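You operate a simulated robot arm through the tools that you are given. There is no shell and no other tool.

The job below is to be done with a simulated robot arm. You get a single attempt, and the scene is never put back.

JOB
Switch the feeder off, then put both pads back in the chute.
Fine: the pads in the trough; set the dial to 1 and slide the yellow slider of the gauge back.

Only the result counts: the job must be done as asked and must still hold three seconds after the hand-in. Knocking over, shifting, dropping, spilling or breaking anything else fails it.

ROBOT AND FRAMES
A 7-joint arm with a two-finger parallel gripper, fixed in place. Base frame: the origin is on the floor under the middle of its stand, x ahead of it, y to its left, z up. Lengths are in mm, angles in rad, forces in N, time in s.
It reaches about 1046 mm from its shoulder. Its first joint turns from -2.897 to 2.897 rad. Payload 1.57 kg.
The TCP is the grasp point between the finger pads, 30 mm short of the fingertips. In the tool frame z runs along the fingers and y along their closing line. The gripper opens to 80 mm. The fingers are 17 mm wide and 12 mm thick; the gripper's body (40 by 82 mm) begins 80 mm behind the TCP.
Orientation is that of the tool frame in the base frame, as a unit quaternion [x, y, z, w]. With the fingers straight down and closing along the base's y, the tool's x points along the base's -x, its y along +y and its z along -z.

CONTROLS
- The arm moves only by the tool drive_tool. Its arguments are lists of equal length, an entry for each row: "jaw": the closure in counts, from 0 (fully open) to 255 (shut); "delta_pos": the shift along the base's x, y, z in units of 20 mm (1.0 is 20 mm), a list of three; "rot": the turn, a rotation vector about the base's x, y, z in units of 6 degrees (1.0 is 6 degrees), a list of three. In form: {"jaw": [jaw, ...], "delta_pos": [[dx, dy, dz], ...], "rot": [[rx, ry, rz], ...]}. A call has 1 to 20 rows; each row shifts and turns the commanded pose from where the row before left it. A call with a number of a shift or a turn outside -1 to 1 is refused whole. A row lasts 0.2 s, in which the tool goes at most 50 mm and 0.15 rad; a call with a longer step from one row to the next is refused whole, and so is a gripper value outside its range. Where a pose cannot be reached the arm comes as near as it can. A force on the tool above 40 N (or 10 N above the force at the start of the call, whichever is more), or a blocked arm, ends the call early, and 0.2 s more pass. Each finger travels about 153 mm/s and halts on what it meets, pressing with about 24 N; the grip force reading is that of the motor and also rises with nothing between the fingers. The clock runs only during rows and for 0.2 s after the last one: add rows that do not move to give the fingers time. The reply holds the time, the measured pose of the TCP, the force on the tool along the base axes, the opening and the grip force, in the units named above and with some noise, with the torque about the TCP (base axes, N m) and any sound that the robot's microphone picked up, and new pictures: "views" is both (left out), scene, wrist or none.
- Cameras (640 x 400 px; columns grow to the right, rows downward): "scene" is fixed at [404.3, 654.7, 1618.4]; the picture's right is [-0.74, 0.68, 0.00], its down [0.63, 0.68, -0.37] and it looks along [-0.25, -0.28, -0.93] (base axes); focal length 340 px, centre (320, 200). "wrist" rides on the gripper at [72, -7, -122] in the tool frame; the picture's right is [0.09, 1.00, 0.00], its down [-0.84, 0.08, -0.54] and it looks along [-0.54, 0.05, 0.84] (tool axes); focal length 238 px, centre (320, 200). There is no depth. A picture from a camera that has moved, and an enlarged one, comes with that camera's place and axes in the base frame and with its lens. The place of the scene camera against the robot may be out by one fixed shift of up to 12 mm in any direction.
- enlarge(camera, box): a new picture of the part [left, top, right, bottom] of that camera's present view, enlarged. It takes no simulated time.
- close_job(): hands the job in; it is judged then, once.

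Places have to be worked out from the pictures, the camera data and where the tool is seen. Open the gripper and draw the arm clear of the work before you hand the job in, unless the task says otherwise.

The tools are called after "Call:" as a command line: name --argument value ..., lists and objects as JSON in quotes. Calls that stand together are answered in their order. drive_tool: Moves the arm, as the interface text tells. Its arguments: {"type":"object","properties":{"jaw":{"type":"array","items":{"type":"number"}},"delta_pos":{"type":"array","items":{"type":"array","items":{"type":"number"}}},"rot":{"type":"array","items":{"type":"array","items":{"type":"number"}}},"views":{"type":"string","enum":["both","scene","wrist","none"]}},"required":["jaw","delta_pos","rot"]} The other tools are called the same way: enlarge (camera, box) takes an enlarged picture of a part of a camera's view; close_job () hands the job in.

At the start:

```text
clock: 0.0
ee_pos: [361.6, 323.7, 1216.7]
orientation: [0.0, 1.0, 0.0, 0.0]
contact_force: [0.5, 0.1, -0.1]
moment: [0.01, 0.0, -0.01]
width: 80.1
grasp_force: 0.0
```

scene: 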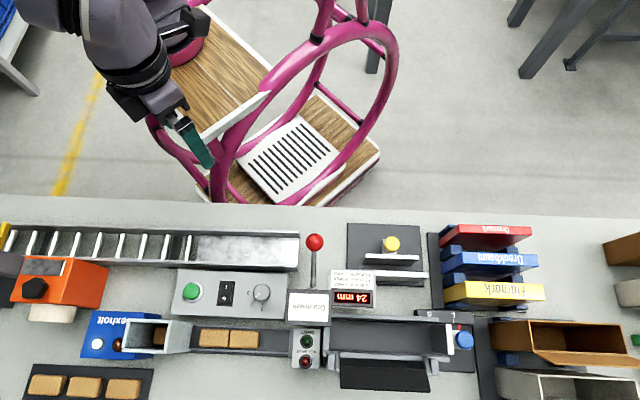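
wrist: 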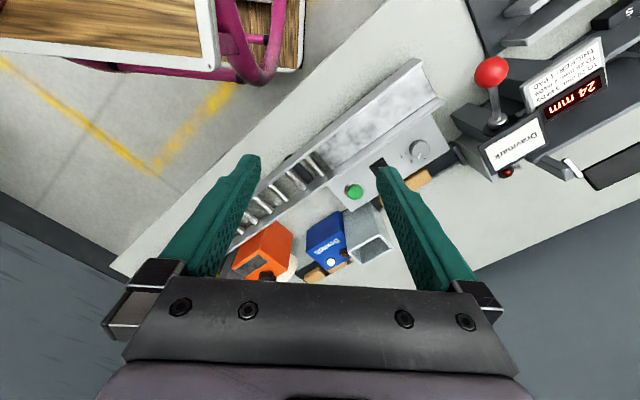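

I start by looking closely at the bench in the scene picture to identify the feeder, pads, chute, dial and gauge.

Call:
enlarge --camera "scene" --box '[0, 220, 160, 400]'

Call:
enlarge --camera "scene" --box '[150, 230, 310, 400]'

Call:
enlarge --camera "scene" --box '[280, 220, 480, 400]'

Call:
enlarge --camera "scene" --box '[430, 210, 640, 400]'

```text
2.22 times, centred on (80, 310) of scene
camera zoom: at [404.3, 654.7, 1618.4], right [-0.74, 0.68, 0.0], down [0.63, 0.68, -0.37], along [-0.25, -0.28, -0.93], focal length 756 px, centre (853, -44)
```

zoom: 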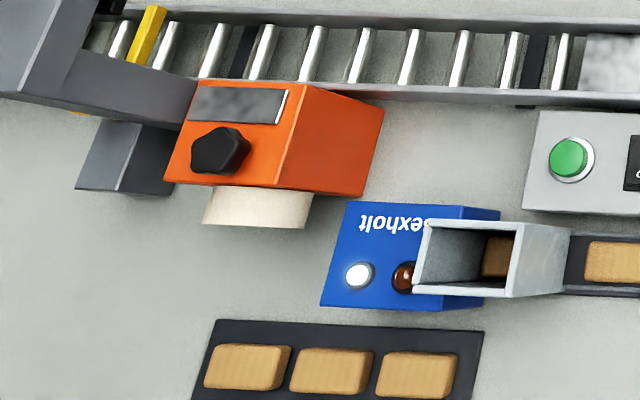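

```text
2.35 times, centred on (230, 315) of scene
camera zoom: at [404.3, 654.7, 1618.4], right [-0.74, 0.68, 0.0], down [0.63, 0.68, -0.37], along [-0.25, -0.28, -0.93], focal length 801 px, centre (532, -71)
```

zoom: 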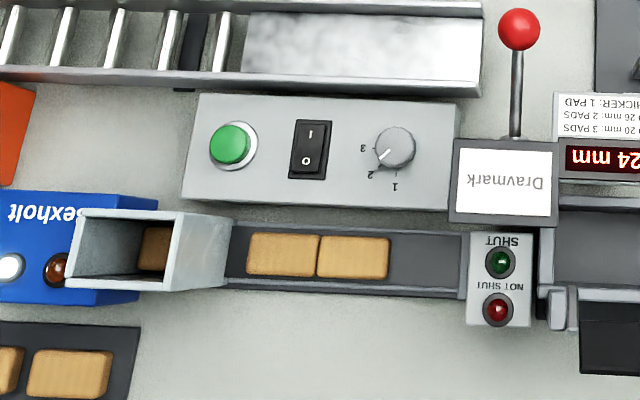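

```text
2.22 times, centred on (380, 310) of scene
camera zoom: at [404.3, 654.7, 1618.4], right [-0.74, 0.68, 0.0], down [0.63, 0.68, -0.37], along [-0.25, -0.28, -0.93], focal length 756 px, centre (187, -44)
```

zoom: 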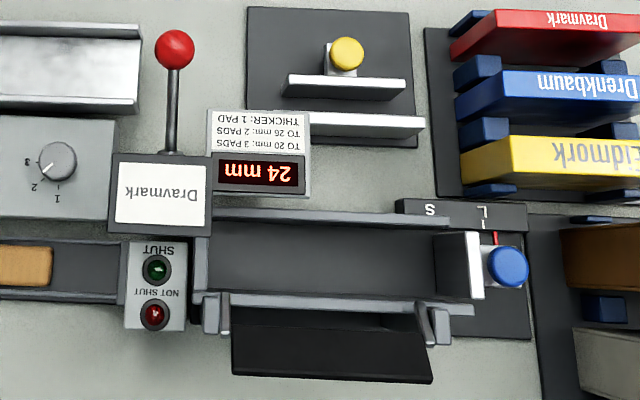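

```text
2.11 times, centred on (535, 305) of scene
camera zoom: at [404.3, 654.7, 1618.4], right [-0.74, 0.68, 0.0], down [0.63, 0.68, -0.37], along [-0.25, -0.28, -0.93], focal length 717 px, centre (-133, -21)
```

zoom: 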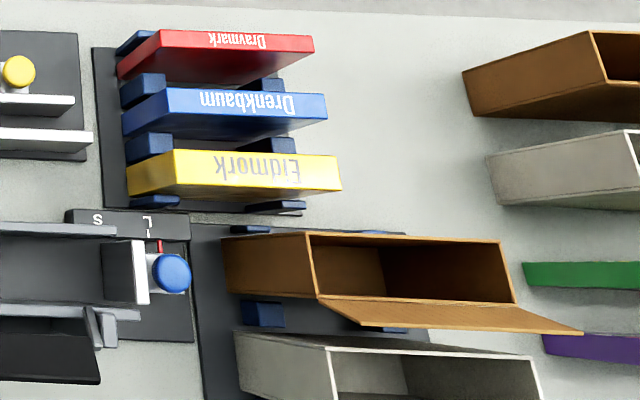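

The control box with the rocker (I/O) and the 1-2-3 dial is around (450,430,~895), with the green button at about (540,410,905). The bench axes look to be at 45° to the base. I'll turn the tool by +45°, keep it high and move over the control box for a better look.

Call:
drive_tool --jaw '[0, 0, 0, 0, 0, 0, 0, 0, 0]' --delta_pos '[[0.3, 0.35, -0.3], [0.3, 0.35, -0.3], [0.3, 0.35, -0.3], [0.3, 0.35, -0.3], [0.3, 0.35, -0.3], [0.3, 0.35, -0.3], [0.3, 0.35, -0.3], [0.3, 0.35, -0.3], [0, 0, 0]]' --rot '[[0, 0, 0.9375], [0, 0, 0.9375], [0, 0, 0.9375], [0, 0, 0.9375], [0, 0, 0.9375], [0, 0, 0.9375], [0, 0, 0.9375], [0, 0, 0.9375], [0, 0, 0]]'

```text
clock: 2.0
ee_pos: [408.9, 380.8, 1167.9]
orientation: [-0.383, 0.924, -0.001, 0.0]
contact_force: [-1.2, -1.1, 0.0]
moment: [0.02, -0.01, 0.03]
width: 80.2
grasp_force: 0.1
camera wrist: at [364.1, 325.1, 1290.8], right [-0.77, 0.64, 0.0], down [0.54, 0.65, 0.54], along [0.35, 0.42, -0.84], focal length 238 px, centre (320, 200)
```

scene: 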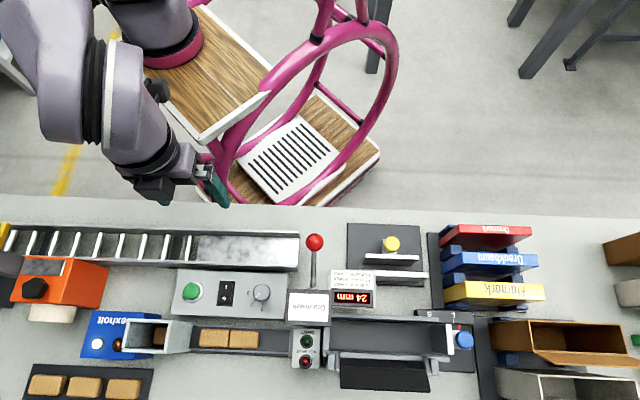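
wrist: 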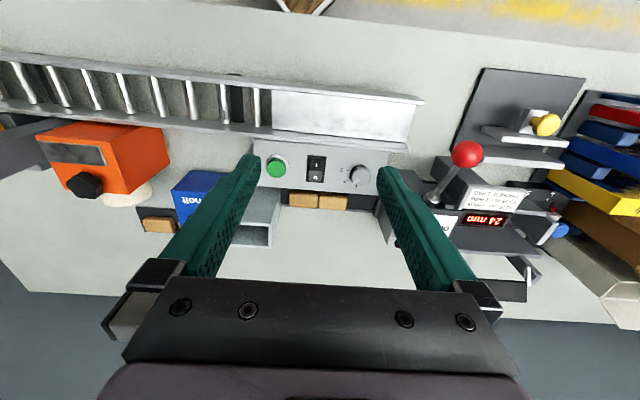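

The view now aligns with the bench. I zoom into the control box and the gauge in the wrist view.

Call:
enlarge --camera "wrist" --box '[240, 120, 400, 220]'

Call:
enlarge --camera "wrist" --box '[420, 60, 640, 220]'

Call:
enlarge --camera "wrist" --box '[0, 100, 260, 260]'

Call:
enlarge --camera "scene" --box '[340, 215, 430, 290]'

Call:
enlarge --camera "scene" --box '[170, 260, 300, 330]'

Call:
enlarge --camera "scene" --box '[80, 300, 210, 370]'

```text
4.00 times, centred on (320, 170) of wrist
camera zoom: at [364.1, 325.1, 1290.8], right [-0.77, 0.64, 0.0], down [0.54, 0.65, 0.54], along [0.35, 0.42, -0.84], focal length 953 px, centre (320, 320)
```

zoom: 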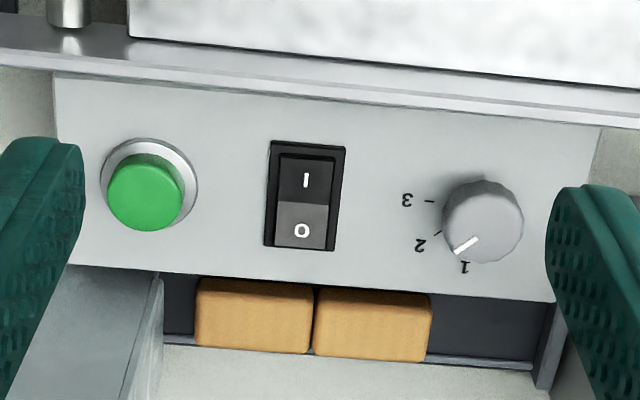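

```text
2.50 times, centred on (530, 140) of wrist
camera zoom: at [364.1, 325.1, 1290.8], right [-0.77, 0.64, 0.0], down [0.54, 0.65, 0.54], along [0.35, 0.42, -0.84], focal length 596 px, centre (-205, 350)
```

zoom: 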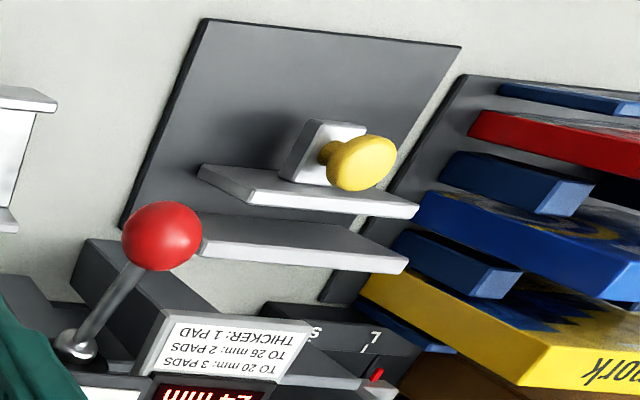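

```text
2.46 times, centred on (130, 180) of wrist
camera zoom: at [364.1, 325.1, 1290.8], right [-0.77, 0.64, 0.0], down [0.54, 0.65, 0.54], along [0.35, 0.42, -0.84], focal length 587 px, centre (788, 249)
```

zoom: 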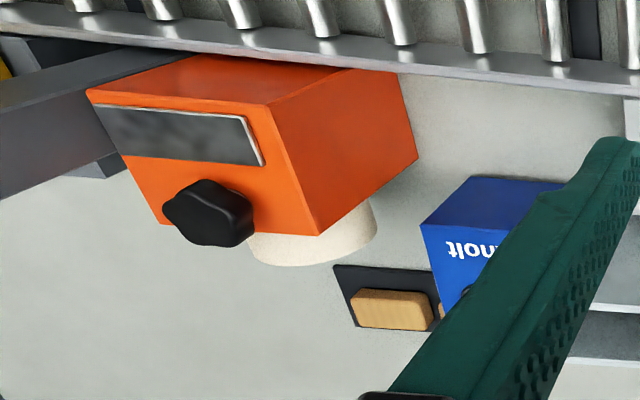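

```text
5.33 times, centred on (385, 252) of scene
camera zoom: at [404.3, 654.7, 1618.4], right [-0.74, 0.68, 0.0], down [0.63, 0.68, -0.37], along [-0.25, -0.28, -0.93], focal length 1815 px, centre (-27, -80)
```

zoom: 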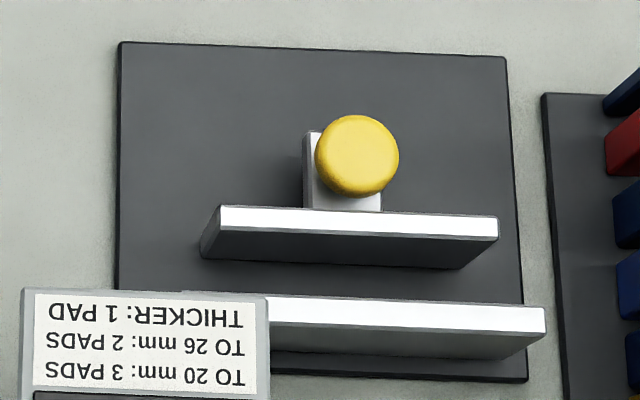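

```text
4.92 times, centred on (235, 295) of scene
camera zoom: at [404.3, 654.7, 1618.4], right [-0.74, 0.68, 0.0], down [0.63, 0.68, -0.37], along [-0.25, -0.28, -0.93], focal length 1676 px, centre (738, -268)
```

zoom: 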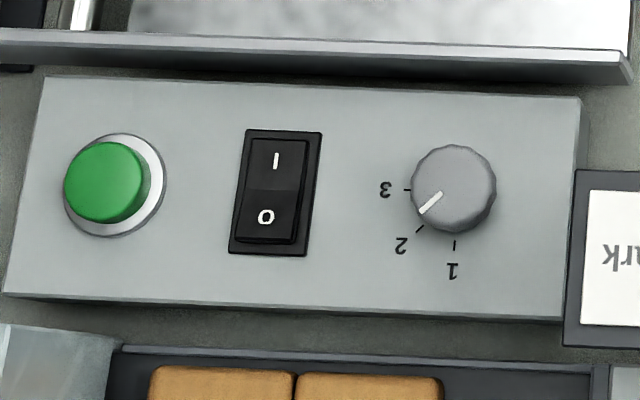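

```text
4.92 times, centred on (145, 335) of scene
camera zoom: at [404.3, 654.7, 1618.4], right [-0.74, 0.68, 0.0], down [0.63, 0.68, -0.37], along [-0.25, -0.28, -0.93], focal length 1676 px, centre (1182, -465)
```

zoom: 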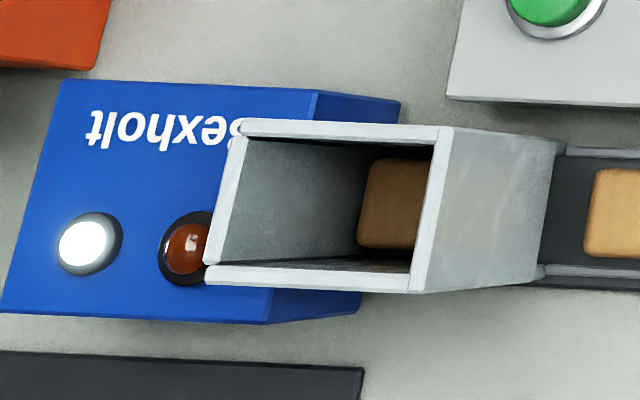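

The bench axes are u=(-0.707,0.707) and v=(0.707,0.707). The rocker is near (492,466,~898) with its O end toward +v, the dial is at 2 near (431,518), and the chute is an open-topped box on the blue Bexholt feeder. I go lower over the rocker for an accurate close look, closing the jaw on the way.

Call:
drive_tool --jaw '[0, 50, 100, 150, 200, 255, 255, 255]' --delta_pos '[[0.503, 0.523, -0.914], [0.503, 0.523, -0.914], [0.503, 0.523, -0.914], [0.503, 0.523, -0.914], [0.503, 0.523, -0.914], [0.503, 0.523, -0.914], [0.503, 0.523, -0.914], [0, 0, 0]]' --rot '[[0, 0, 0], [0, 0, 0], [0, 0, 0], [0, 0, 0], [0, 0, 0], [0, 0, 0], [0, 0, 0], [0, 0, 0]]'

```text
clock: 3.8
ee_pos: [481.4, 455.4, 1040.3]
orientation: [-0.382, 0.924, 0.0, 0.0]
contact_force: [-0.7, -0.3, 0.1]
moment: [0.0, 0.04, -0.01]
width: 0.0
grasp_force: 21.5
camera wrist: at [435.4, 399.6, 1163.4], right [-0.77, 0.64, 0.0], down [0.54, 0.65, 0.54], along [0.35, 0.42, -0.84], focal length 238 px, centre (320, 200)
```

scene: 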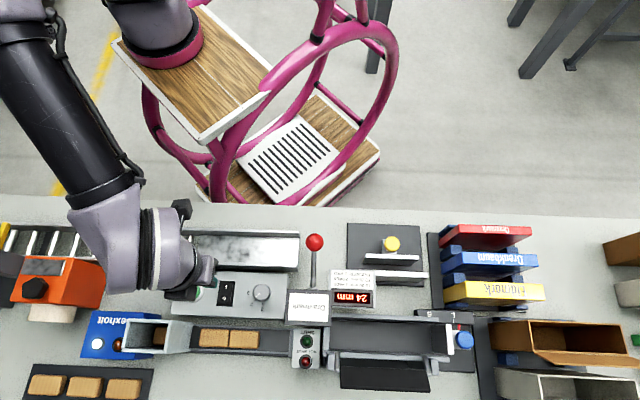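
wrist: 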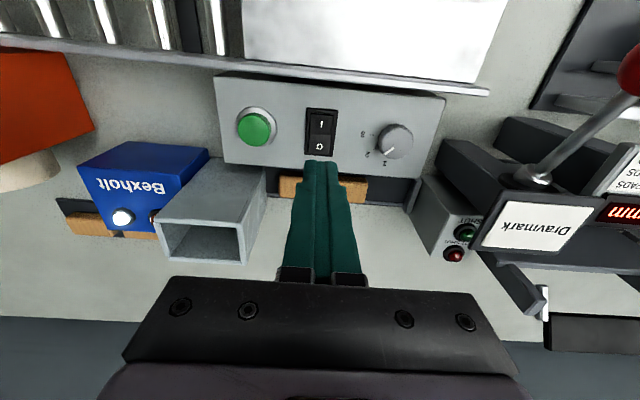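

The fingertips now hover near the rocker. I zoom on the panel to place the O half precisely.

Call:
enlarge --camera "wrist" --box '[220, 70, 420, 195]'

Call:
enlarge --camera "wrist" --box '[60, 110, 300, 270]'

```text
3.20 times, centred on (320, 132) of wrist
camera zoom: at [435.4, 399.6, 1163.4], right [-0.77, 0.64, 0.0], down [0.54, 0.65, 0.54], along [0.35, 0.42, -0.84], focal length 763 px, centre (320, 416)
```

zoom: 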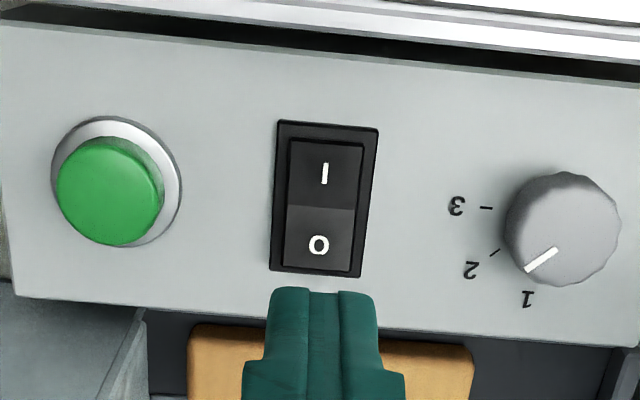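

```text
2.50 times, centred on (180, 190) of wrist
camera zoom: at [435.4, 399.6, 1163.4], right [-0.77, 0.64, 0.0], down [0.54, 0.65, 0.54], along [0.35, 0.42, -0.84], focal length 596 px, centre (670, 225)
```

zoom: 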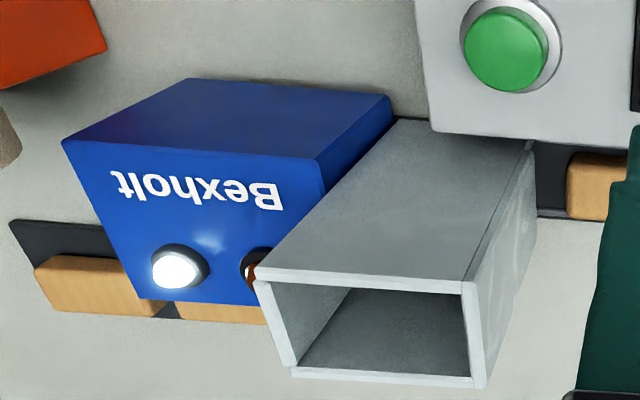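

Reference: the projected fingertip matches the picture within ~2 mm. The O half centre is at about (498,474); I move over it and descend to about 15 mm above the panel.

Call:
drive_tool --jaw '[255, 255, 255, 255, 255, 255]' --delta_pos '[[0.17, 0.19, -0.8], [0.17, 0.19, -0.8], [0.17, 0.19, -0.8], [0.17, 0.19, -0.8], [0.17, 0.19, -0.8], [0, 0, 0]]' --rot '[[0, 0, 0], [0, 0, 0], [0, 0, 0], [0, 0, 0], [0, 0, 0], [0, 0, 0]]'

```text
clock: 5.2
ee_pos: [496.7, 473.8, 960.3]
orientation: [-0.383, 0.924, 0.0, 0.0]
contact_force: [0.3, 0.2, 0.2]
moment: [-0.02, 0.02, -0.04]
width: 0.0
grasp_force: 21.7
camera wrist: at [451.1, 418.9, 1083.0], right [-0.77, 0.64, 0.0], down [0.54, 0.65, 0.54], along [0.35, 0.42, -0.84], focal length 238 px, centre (320, 200)
```

scene: 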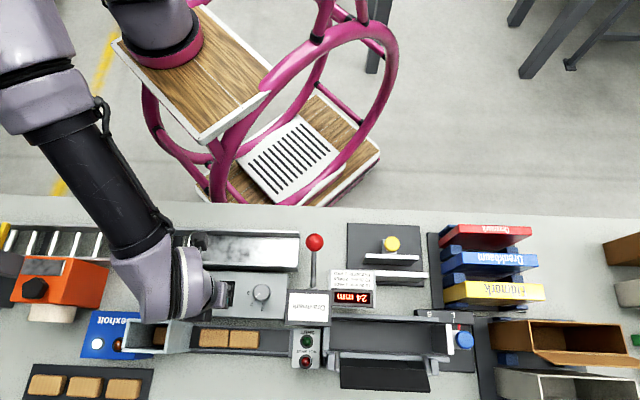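
wrist: 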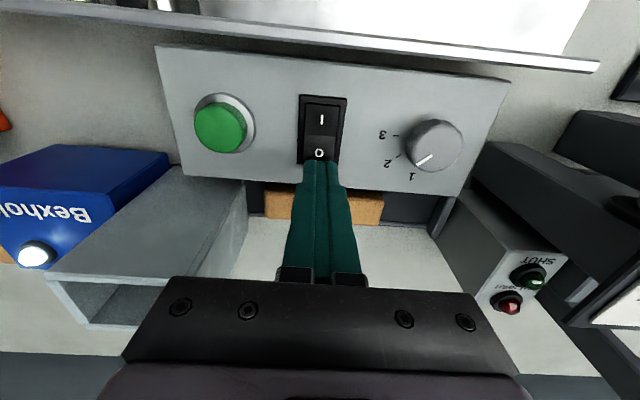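

The tip is about at z=930 above the O mark. I zoom to check the alignment before pressing.

Call:
enlarge --camera "wrist" --box '[260, 80, 420, 180]'

Call:
enlarge --camera "scene" --box '[180, 260, 300, 335]'

```text
4.00 times, centred on (340, 130) of wrist
camera zoom: at [451.1, 418.9, 1083.0], right [-0.77, 0.64, 0.0], down [0.54, 0.65, 0.54], along [0.35, 0.42, -0.84], focal length 953 px, centre (240, 480)
```

zoom: 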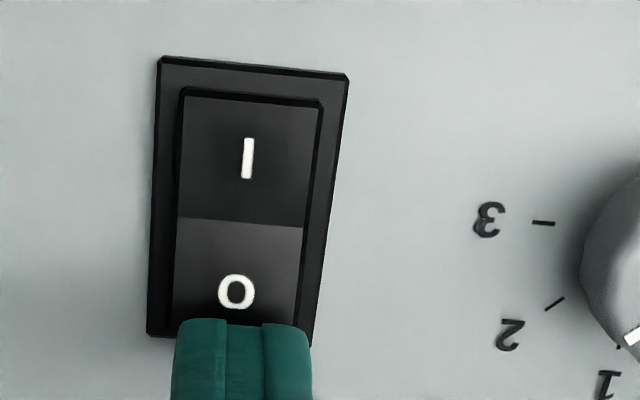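

```text
5.33 times, centred on (240, 298) of scene
camera zoom: at [404.3, 654.7, 1618.4], right [-0.74, 0.68, 0.0], down [0.63, 0.68, -0.37], along [-0.25, -0.28, -0.93], focal length 1815 px, centre (747, -320)
```

zoom: 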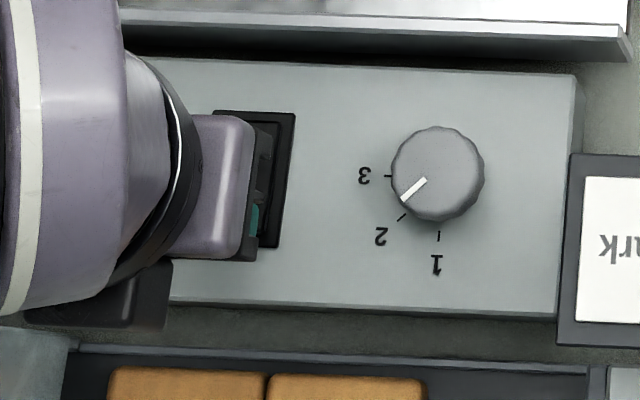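

Alignment over the O half is good (tip within ~1–2 mm of the O mark). I press down slowly in 2 mm steps, watching force and sound.

Call:
drive_tool --jaw '[255, 255, 255, 255, 255, 255, 255, 255, 255, 255, 255, 255]' --delta_pos '[[0.03, 0.02, -0.2], [0.03, 0.02, -0.2], [0, 0, -0.2], [0, 0, -0.2], [0, 0, -0.1], [0, 0, -0.1], [0, 0, -0.1], [0, 0, -0.1], [0, 0, -0.1], [0, 0, -0.1], [0, 0, -0.1], [0, 0, 0]]' --rot '[[0, 0, 0], [0, 0, 0], [0, 0, 0], [0, 0, 0], [0, 0, 0], [0, 0, 0], [0, 0, 0], [0, 0, 0], [0, 0, 0], [0, 0, 0], [0, 0, 0], [0, 0, 0]]' --views "wrist"

```text
clock: 6.4
ee_pos: [498.5, 474.4, 947.1]
orientation: [-0.382, 0.924, 0.002, 0.003]
contact_force: [-1.8, -1.4, 8.7]
moment: [-0.13, 0.09, -0.01]
width: 0.0
grasp_force: 21.0
stopped in row 5: the force on the tool passed its limit at 45 N (the readings are from after the stop); the commanded pose is now the measured one
camera wrist: at [453.4, 420.1, 1069.6], right [-0.77, 0.64, 0.0], down [0.54, 0.64, 0.55], along [0.35, 0.42, -0.84], focal length 238 px, centre (320, 200)
```

wrist: 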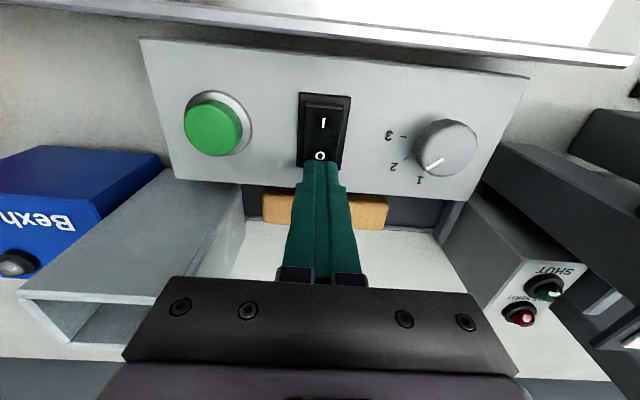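

Contact came at tip z≈917, and the Bexholt lamp now looks dark. I'll back off upward and check the rocker and lamp closely.

Call:
drive_tool --jaw '[255, 255, 255, 255, 255]' --delta_pos '[[0, 0, 0.5], [0, 0, 1], [0, 0, 1], [0, 0, 1], [0, 0, 0]]' --rot '[[0, 0, 0], [0, 0, 0], [0, 0, 0], [0, 0, 0], [0, 0, 0]]'

Call:
enlarge --camera "wrist" --box '[260, 80, 420, 180]'

Call:
enlarge --camera "scene" --box '[80, 300, 210, 370]'

```text
clock: 7.6
ee_pos: [500.8, 474.7, 1016.1]
orientation: [-0.381, 0.924, 0.001, 0.002]
contact_force: [0.0, 0.5, 0.1]
moment: [-0.02, 0.02, 0.02]
width: 0.2
grasp_force: 21.2
camera wrist: at [454.6, 420.3, 1138.4], right [-0.77, 0.64, 0.0], down [0.54, 0.64, 0.55], along [0.35, 0.42, -0.84], focal length 238 px, centre (320, 200)
```

scene: 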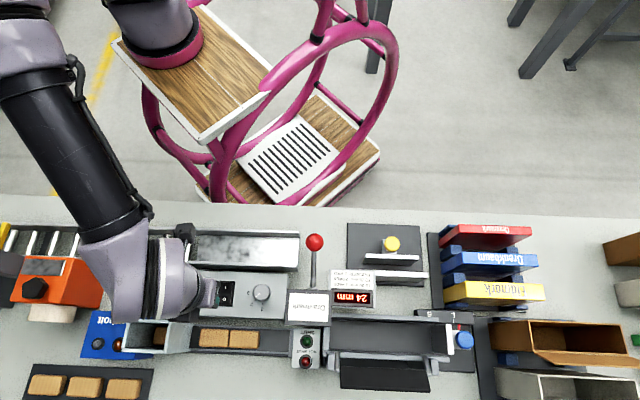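
wrist: 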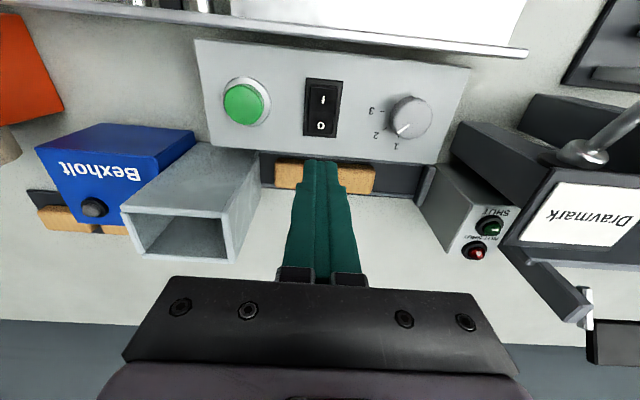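

```text
4.00 times, centred on (340, 130) of wrist
camera zoom: at [454.6, 420.3, 1138.4], right [-0.77, 0.64, 0.0], down [0.54, 0.64, 0.55], along [0.35, 0.42, -0.84], focal length 953 px, centre (240, 480)
```

zoom: 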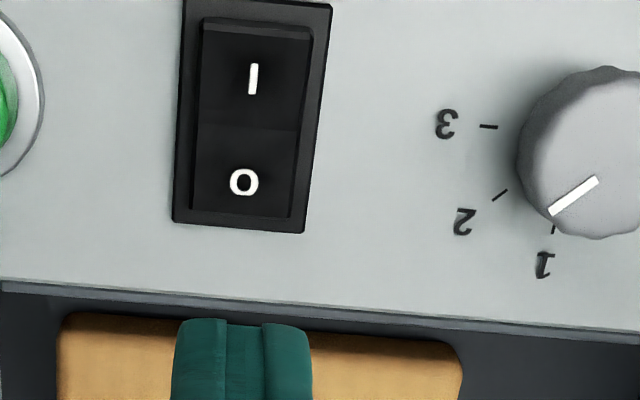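

```text
4.92 times, centred on (145, 335) of scene
camera zoom: at [404.3, 654.7, 1618.4], right [-0.74, 0.68, 0.0], down [0.63, 0.68, -0.37], along [-0.25, -0.28, -0.93], focal length 1676 px, centre (1182, -465)
```

zoom: 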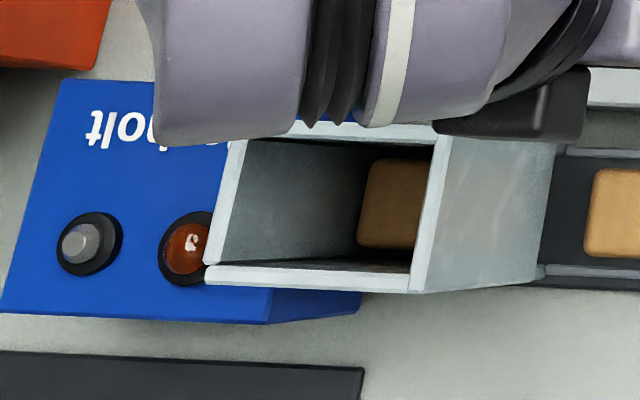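

The feeder is off: the rocker now sits at O and the lamp is out. Next I hover above the dial (about (428,513), top ≈ 920–925) with the gripper open to place it accurately.

Call:
drive_tool --jaw '[0, 0, 0, 0, 0, 0]' --delta_pos '[[-0.88, 0.48, 0], [-0.88, 0.48, 0], [-0.88, 0.48, 0], [-0.88, 0.48, 0], [0, 0, -0.5], [0, 0, 0]]' --rot '[[0, 0, 0], [0, 0, 0], [0, 0, 0], [0, 0, 0], [0, 0, 0], [0, 0, 0]]'

Call:
enlarge --camera "wrist" --box '[220, 80, 420, 205]'

Call:
enlarge --camera "scene" --box '[220, 240, 340, 315]'

```text
clock: 9.0
ee_pos: [428.7, 512.8, 1008.1]
orientation: [-0.382, 0.924, 0.002, 0.002]
contact_force: [0.2, 0.6, -0.2]
moment: [0.0, -0.01, -0.01]
width: 80.3
grasp_force: 0.1
camera wrist: at [382.7, 457.4, 1130.0], right [-0.77, 0.64, 0.0], down [0.54, 0.64, 0.55], along [0.35, 0.42, -0.84], focal length 238 px, centre (320, 200)
```

scene: 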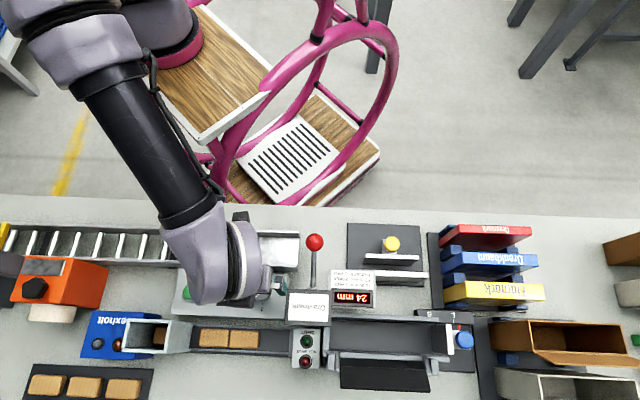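
wrist: 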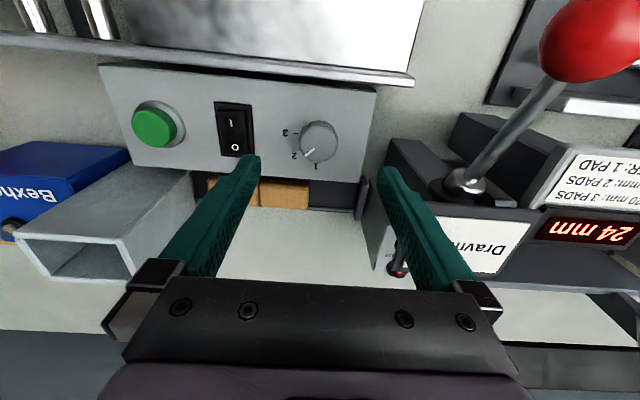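

```text
3.20 times, centred on (320, 142) of wrist
camera zoom: at [382.7, 457.4, 1130.0], right [-0.77, 0.64, 0.0], down [0.54, 0.64, 0.55], along [0.35, 0.42, -0.84], focal length 763 px, centre (320, 384)
```

zoom: 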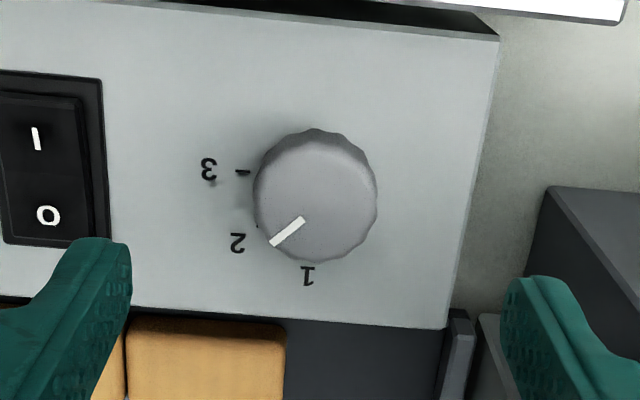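

```text
5.33 times, centred on (280, 278) of scene
camera zoom: at [404.3, 654.7, 1618.4], right [-0.74, 0.68, 0.0], down [0.63, 0.68, -0.37], along [-0.25, -0.28, -0.93], focal length 1815 px, centre (533, -213)
```

zoom: 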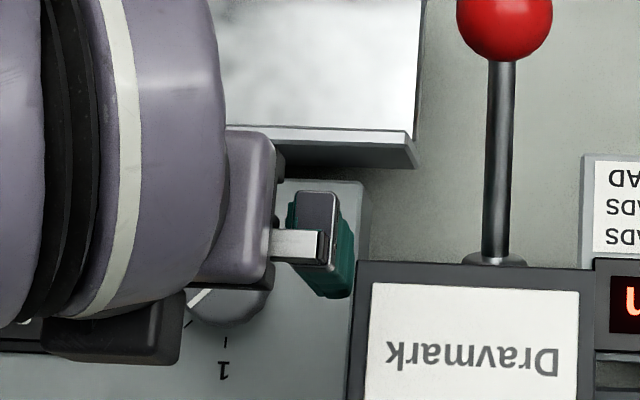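

The dial's axis projects to about (430,513), which is right under the TCP. I narrow the fingers to ~56 mm and lower them around the dial.

Call:
drive_tool --jaw '[76, 76, 76, 76, 76, 76, 76]' --delta_pos '[[0.045, 0.01, 0], [0, 0, -0.65], [0, 0, -0.65], [0, 0, -0.65], [0, 0, -0.65], [0, 0, -0.5], [0, 0, 0]]' --rot '[[0, 0, 0], [0, 0, 0], [0, 0, 0], [0, 0, 0], [0, 0, 0], [0, 0, 0], [0, 0, 0]]'

Call:
enlarge --camera "wrist" --box '[220, 80, 420, 205]'

```text
clock: 10.6
ee_pos: [429.6, 513.4, 944.5]
orientation: [-0.382, 0.924, 0.002, 0.002]
contact_force: [0.7, 0.8, -0.3]
moment: [0.02, 0.03, 0.01]
width: 56.5
grasp_force: 0.1
camera wrist: at [383.8, 458.1, 1067.5], right [-0.77, 0.64, 0.0], down [0.54, 0.64, 0.55], along [0.35, 0.42, -0.84], focal length 238 px, centre (320, 200)
```

scene: 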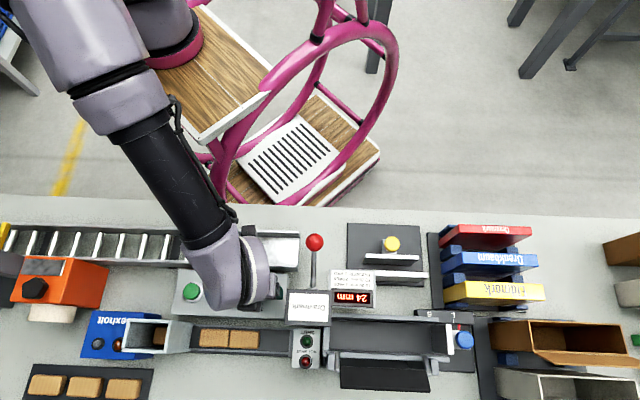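
wrist: 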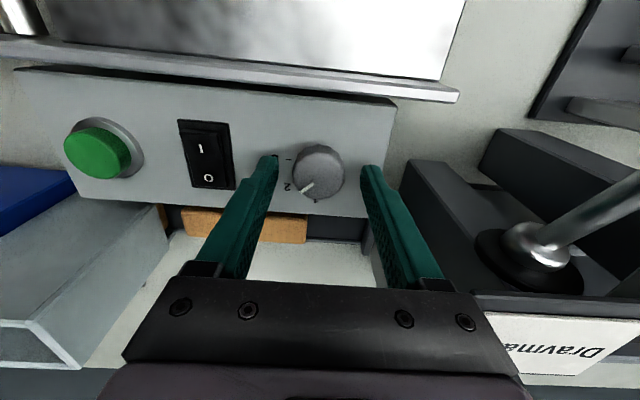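

```text
3.20 times, centred on (320, 142) of wrist
camera zoom: at [383.8, 458.1, 1067.5], right [-0.77, 0.64, 0.0], down [0.54, 0.64, 0.55], along [0.35, 0.42, -0.84], focal length 763 px, centre (320, 384)
```

zoom: 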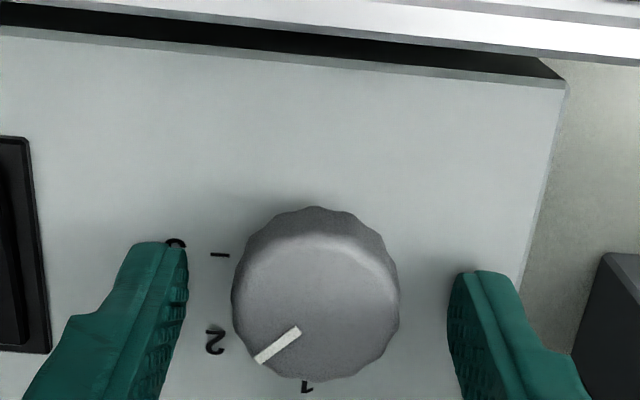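

The dial is centred between the fingers (top ≈ 925, tips ≈ 914). I lower 3 mm, close on it, and turn it +45° (counter-clockwise from above) from 2 to 1.

Call:
drive_tool --jaw '[76, 120, 160, 200, 255, 255, 255]' --delta_pos '[[0.02, -0.01, -0.15], [0, 0, 0], [0, 0, 0], [0, 0, 0], [0, 0, 0], [0, 0, 0], [0, 0, 0]]' --rot '[[0, 0, 0], [0, 0, 0], [0, 0, 0], [0, 0, 0], [0, 0, 0], [0, 0, 0], [0, 0, 0]]'

Call:
enlarge --camera "wrist" --box '[220, 80, 420, 205]'

```text
clock: 12.2
ee_pos: [431.1, 513.1, 941.9]
orientation: [-0.382, 0.924, 0.002, 0.002]
contact_force: [5.1, -3.0, 3.4]
moment: [-0.09, -0.13, 0.0]
width: 32.9
grasp_force: 40.7
camera wrist: at [385.1, 457.8, 1064.3], right [-0.77, 0.64, 0.0], down [0.54, 0.64, 0.55], along [0.35, 0.42, -0.84], focal length 238 px, centre (320, 200)
```

scene: 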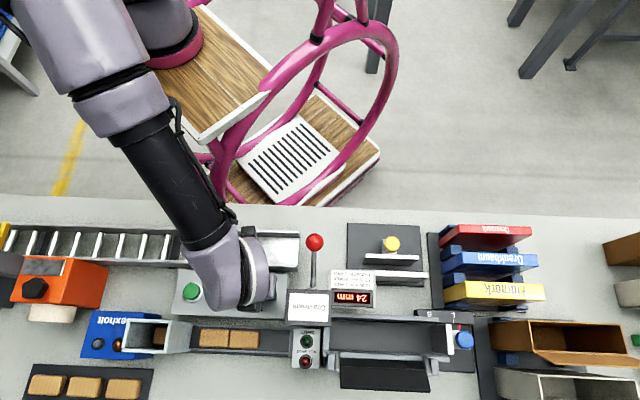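
wrist: 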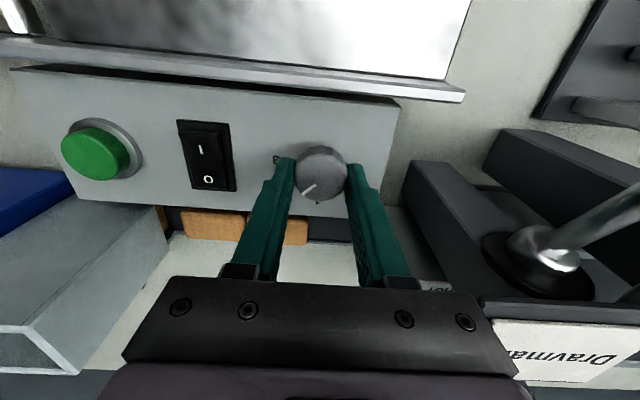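

```text
3.20 times, centred on (320, 142) of wrist
camera zoom: at [385.1, 457.8, 1064.3], right [-0.77, 0.64, 0.0], down [0.54, 0.64, 0.55], along [0.35, 0.42, -0.84], focal length 763 px, centre (320, 384)
```

zoom: 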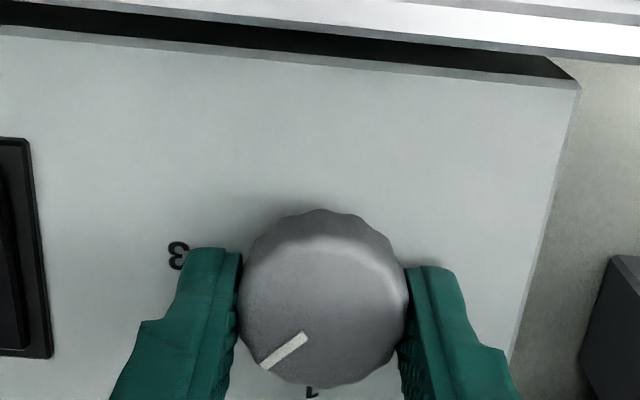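

The dial is gripped (32.9 mm). I rotate the tool +45° about its vertical axis.

Call:
drive_tool --jaw '[255, 255, 255, 255, 255, 255, 255, 255, 255, 255]' --delta_pos '[[0.02, -0.02, 0], [0, 0, 0], [0, 0, 0], [0, 0, 0], [0, 0, 0], [0, 0, 0], [0, 0, 0], [0, 0, 0], [0, 0, 0], [0, 0, 0]]' --rot '[[0, 0, 0.85], [0, 0, 0.85], [0, 0, 0.85], [0, 0, 0.85], [0, 0, 0.85], [0, 0, 0.85], [0, 0, 0.85], [0, 0, 0.85], [0, 0, 0.75], [0, 0, 0]]'

Call:
enlarge --camera "wrist" --box '[220, 80, 420, 205]'

Call:
enlarge --camera "scene" --box '[180, 240, 340, 340]'

```text
clock: 14.4
ee_pos: [429.0, 514.3, 943.0]
orientation: [0.71, -0.705, -0.003, -0.001]
contact_force: [-15.3, 10.9, 15.3]
moment: [0.15, 0.09, -0.27]
width: 32.6
grasp_force: 40.5
camera wrist: at [436.4, 442.2, 1064.2], right [-1.0, -0.1, 0.0], down [-0.08, 0.83, 0.55], along [-0.06, 0.54, -0.84], focal length 238 px, centre (320, 200)
```

scene: 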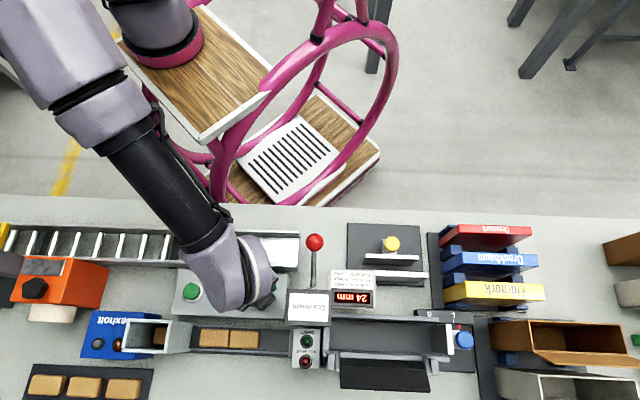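
wrist: 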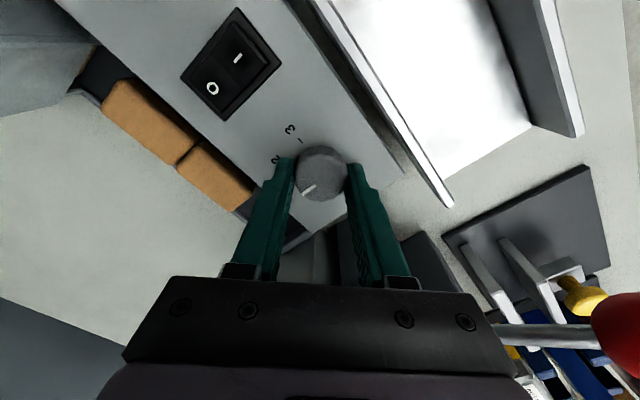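

```text
3.20 times, centred on (320, 142) of wrist
camera zoom: at [436.4, 442.2, 1064.2], right [-1.0, -0.1, 0.0], down [-0.08, 0.83, 0.55], along [-0.06, 0.54, -0.84], focal length 763 px, centre (320, 384)
```

zoom: 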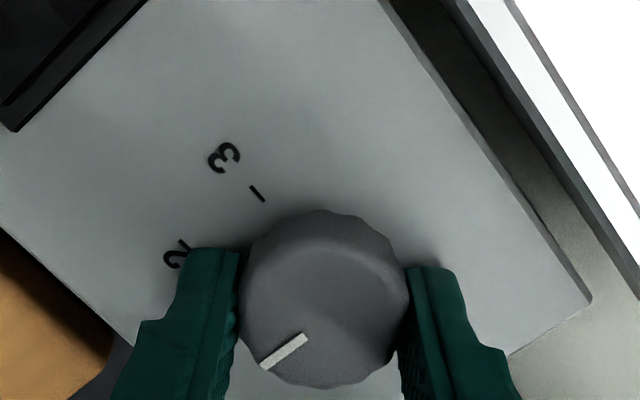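

```text
4.00 times, centred on (260, 290) of scene
camera zoom: at [404.3, 654.7, 1618.4], right [-0.74, 0.68, 0.0], down [0.63, 0.68, -0.37], along [-0.25, -0.28, -0.93], focal length 1362 px, centre (560, -160)
```

zoom: 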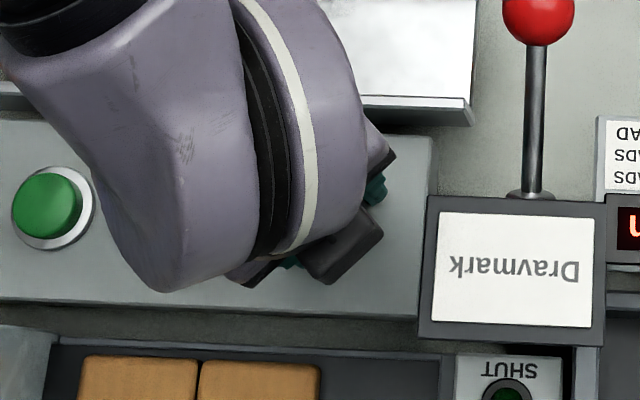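

The dial turned with the fingers (same relative pointer position). I release slowly and check where the pointer rests.

Call:
drive_tool --jaw '[220, 180, 120, 76, 76, 76, 76, 76]' --delta_pos '[[0, 0, 0], [0, 0, 0], [0, 0, 0], [0, 0, 0], [0, 0, 0.5], [0, 0, 1], [0, 0, 1], [0, 0, 0]]' --rot '[[0, 0, 0], [0, 0, 0], [0, 0, 0], [0, 0, 0], [0, 0, 0], [0, 0, 0], [0, 0, 0], [0, 0, 0]]'

Call:
enlarge --camera "wrist" --box '[220, 80, 420, 205]'

```text
clock: 16.2
ee_pos: [431.1, 513.9, 992.6]
orientation: [0.708, -0.706, -0.003, -0.001]
contact_force: [0.2, -0.2, 0.1]
moment: [0.01, -0.04, 0.01]
width: 56.3
grasp_force: 0.1
camera wrist: at [438.7, 441.8, 1114.5], right [-1.0, -0.1, 0.0], down [-0.08, 0.83, 0.55], along [-0.05, 0.54, -0.84], focal length 238 px, centre (320, 200)
```

scene: 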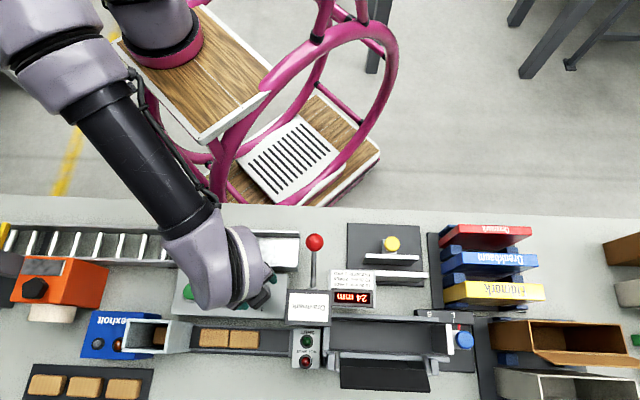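
wrist: 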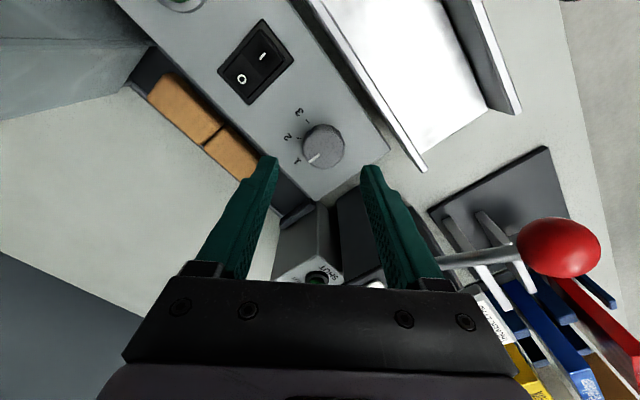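

```text
3.20 times, centred on (320, 142) of wrist
camera zoom: at [438.7, 441.8, 1114.5], right [-1.0, -0.1, 0.0], down [-0.08, 0.83, 0.55], along [-0.05, 0.54, -0.84], focal length 763 px, centre (320, 384)
```

zoom: 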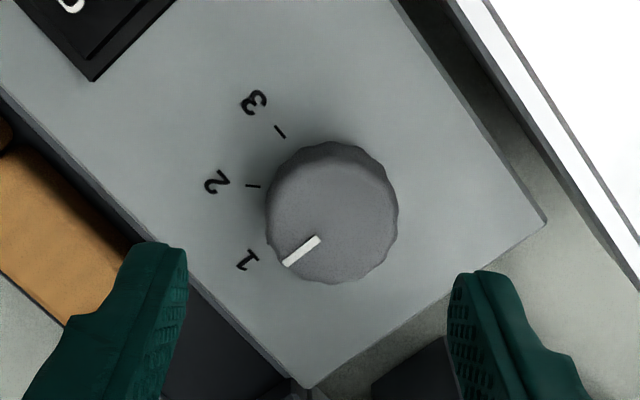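

The pointer is parallel to the v-edge of the panel, i.e. on 1. Next I rise and swing the tool to yaw −45° so the fingers close across the trough and the camera looks along it toward the chute.

Call:
drive_tool --jaw '[76, 76, 76, 76, 0, 0, 0, 0, 0, 0, 0, 0, 0, 0]' --delta_pos '[[0, 0, 1], [0, 0, 1], [0, 0, 1], [0, 0, 1], [0.37, 0.24, 0], [0.37, 0.24, 0], [0.37, 0.24, 0], [0.37, 0.24, 0], [0.37, 0.24, 0], [0.37, 0.24, 0], [0.37, 0.24, 0], [0.37, 0.24, 0], [0.37, 0.24, 0], [0.37, 0.24, 0]]' --rot '[[0, 0, -1], [0, 0, -1], [0, 0, -1], [0, 0, -1], [0, 0, -1], [0, 0, -1], [0, 0, -1], [0, 0, -1], [0, 0, -1], [0, 0, -1], [0, 0, -1], [0, 0, -1], [0, 0, -1], [0, 0, -1]]' --views "scene"

Call:
drive_tool --jaw '[0, 0, 0, 0, 0, 0, 0, 0, 0, 0]' --delta_pos '[[0, 0, 0], [0, 0, 0], [0, 0, 0], [0, 0, 0], [0, 0, 0], [0, 0, 0], [0, 0, 0], [0, 0, 0], [0, 0, 0], [0, 0, 0]]' --rot '[[0, 0, -1], [0, 0, -1], [0, 0, -1], [0, 0, -1], [0, 0, -1], [0, 0, -1], [0, 0, -1], [0, 0, -1], [0, 0, -0.5], [0, 0, 0]]'

```text
clock: 19.2
ee_pos: [504.4, 561.6, 1071.7]
orientation: [-0.053, 0.999, 0.001, 0.003]
contact_force: [-0.7, 0.3, -0.5]
moment: [-0.01, 0.01, 0.01]
width: 80.0
grasp_force: 0.1
```

scene: 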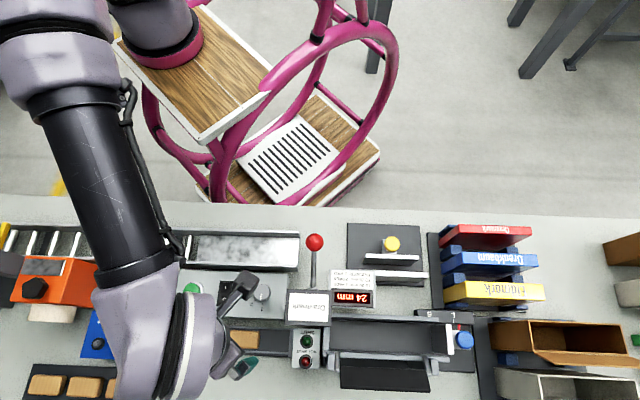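

```text
clock: 21.4
ee_pos: [504.7, 562.3, 1070.8]
orientation: [0.381, 0.925, 0.0, 0.003]
contact_force: [-0.2, 0.3, 0.0]
moment: [-0.01, -0.02, 0.0]
width: 80.0
grasp_force: 0.1
camera wrist: at [448.9, 608.5, 1193.8], right [0.64, 0.77, 0.0], down [0.65, -0.53, 0.55], along [0.42, -0.35, -0.84], focal length 238 px, centre (320, 200)
```

scene: 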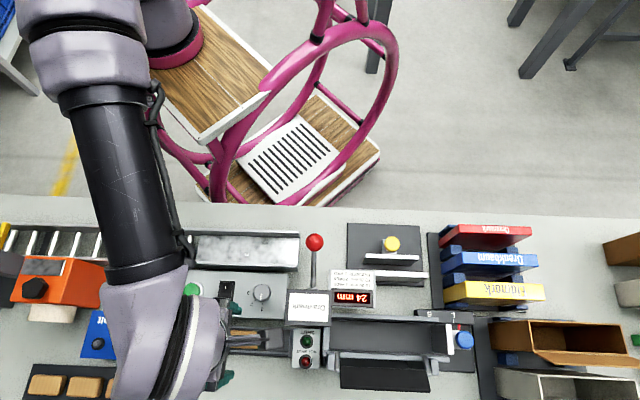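
wrist: 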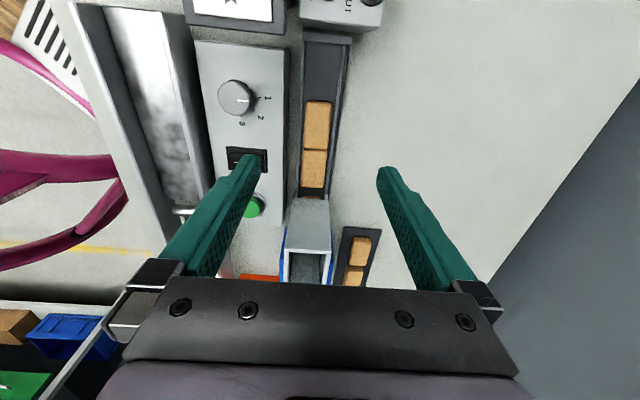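

I have a clear view along the trough. I zoom in on the pads, trough rails and chute mouth.

Call:
enlarge --camera "wrist" --box '[260, 80, 390, 200]'

Call:
enlarge --camera "wrist" --box '[250, 180, 380, 290]'

Call:
enlarge --camera "scene" --box '[200, 270, 320, 380]'

```text
3.33 times, centred on (325, 140) of wrist
camera zoom: at [448.9, 608.5, 1193.8], right [0.64, 0.77, 0.0], down [0.65, -0.53, 0.55], along [0.42, -0.35, -0.84], focal length 794 px, centre (303, 400)
```

zoom: 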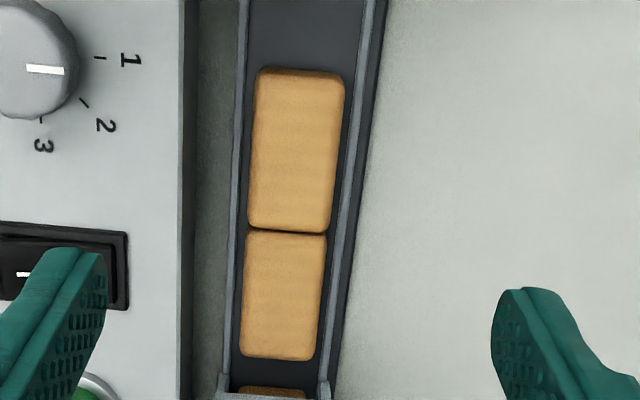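

```text
3.64 times, centred on (315, 235) of wrist
camera zoom: at [448.9, 608.5, 1193.8], right [0.64, 0.77, 0.0], down [0.65, -0.53, 0.55], along [0.42, -0.35, -0.84], focal length 867 px, centre (338, 73)
```

zoom: 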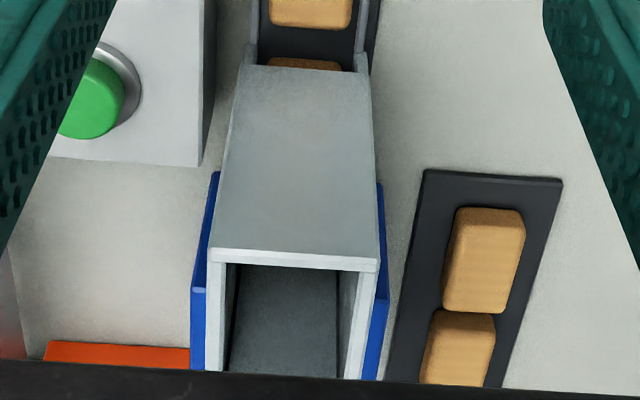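

```text
3.64 times, centred on (260, 325) of scene
camera zoom: at [404.3, 654.7, 1618.4], right [-0.74, 0.68, 0.0], down [0.63, 0.68, -0.37], along [-0.25, -0.28, -0.93], focal length 1238 px, centre (538, -254)
```

zoom: 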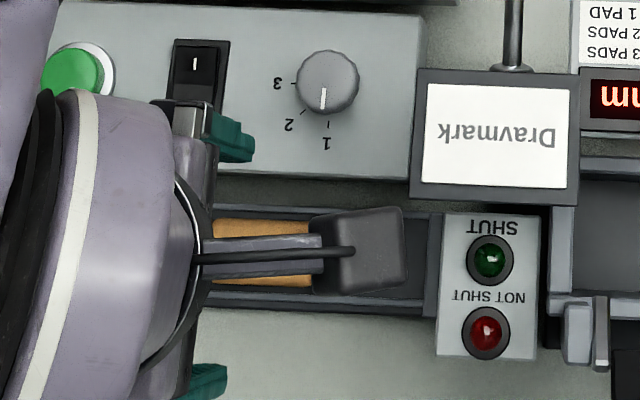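

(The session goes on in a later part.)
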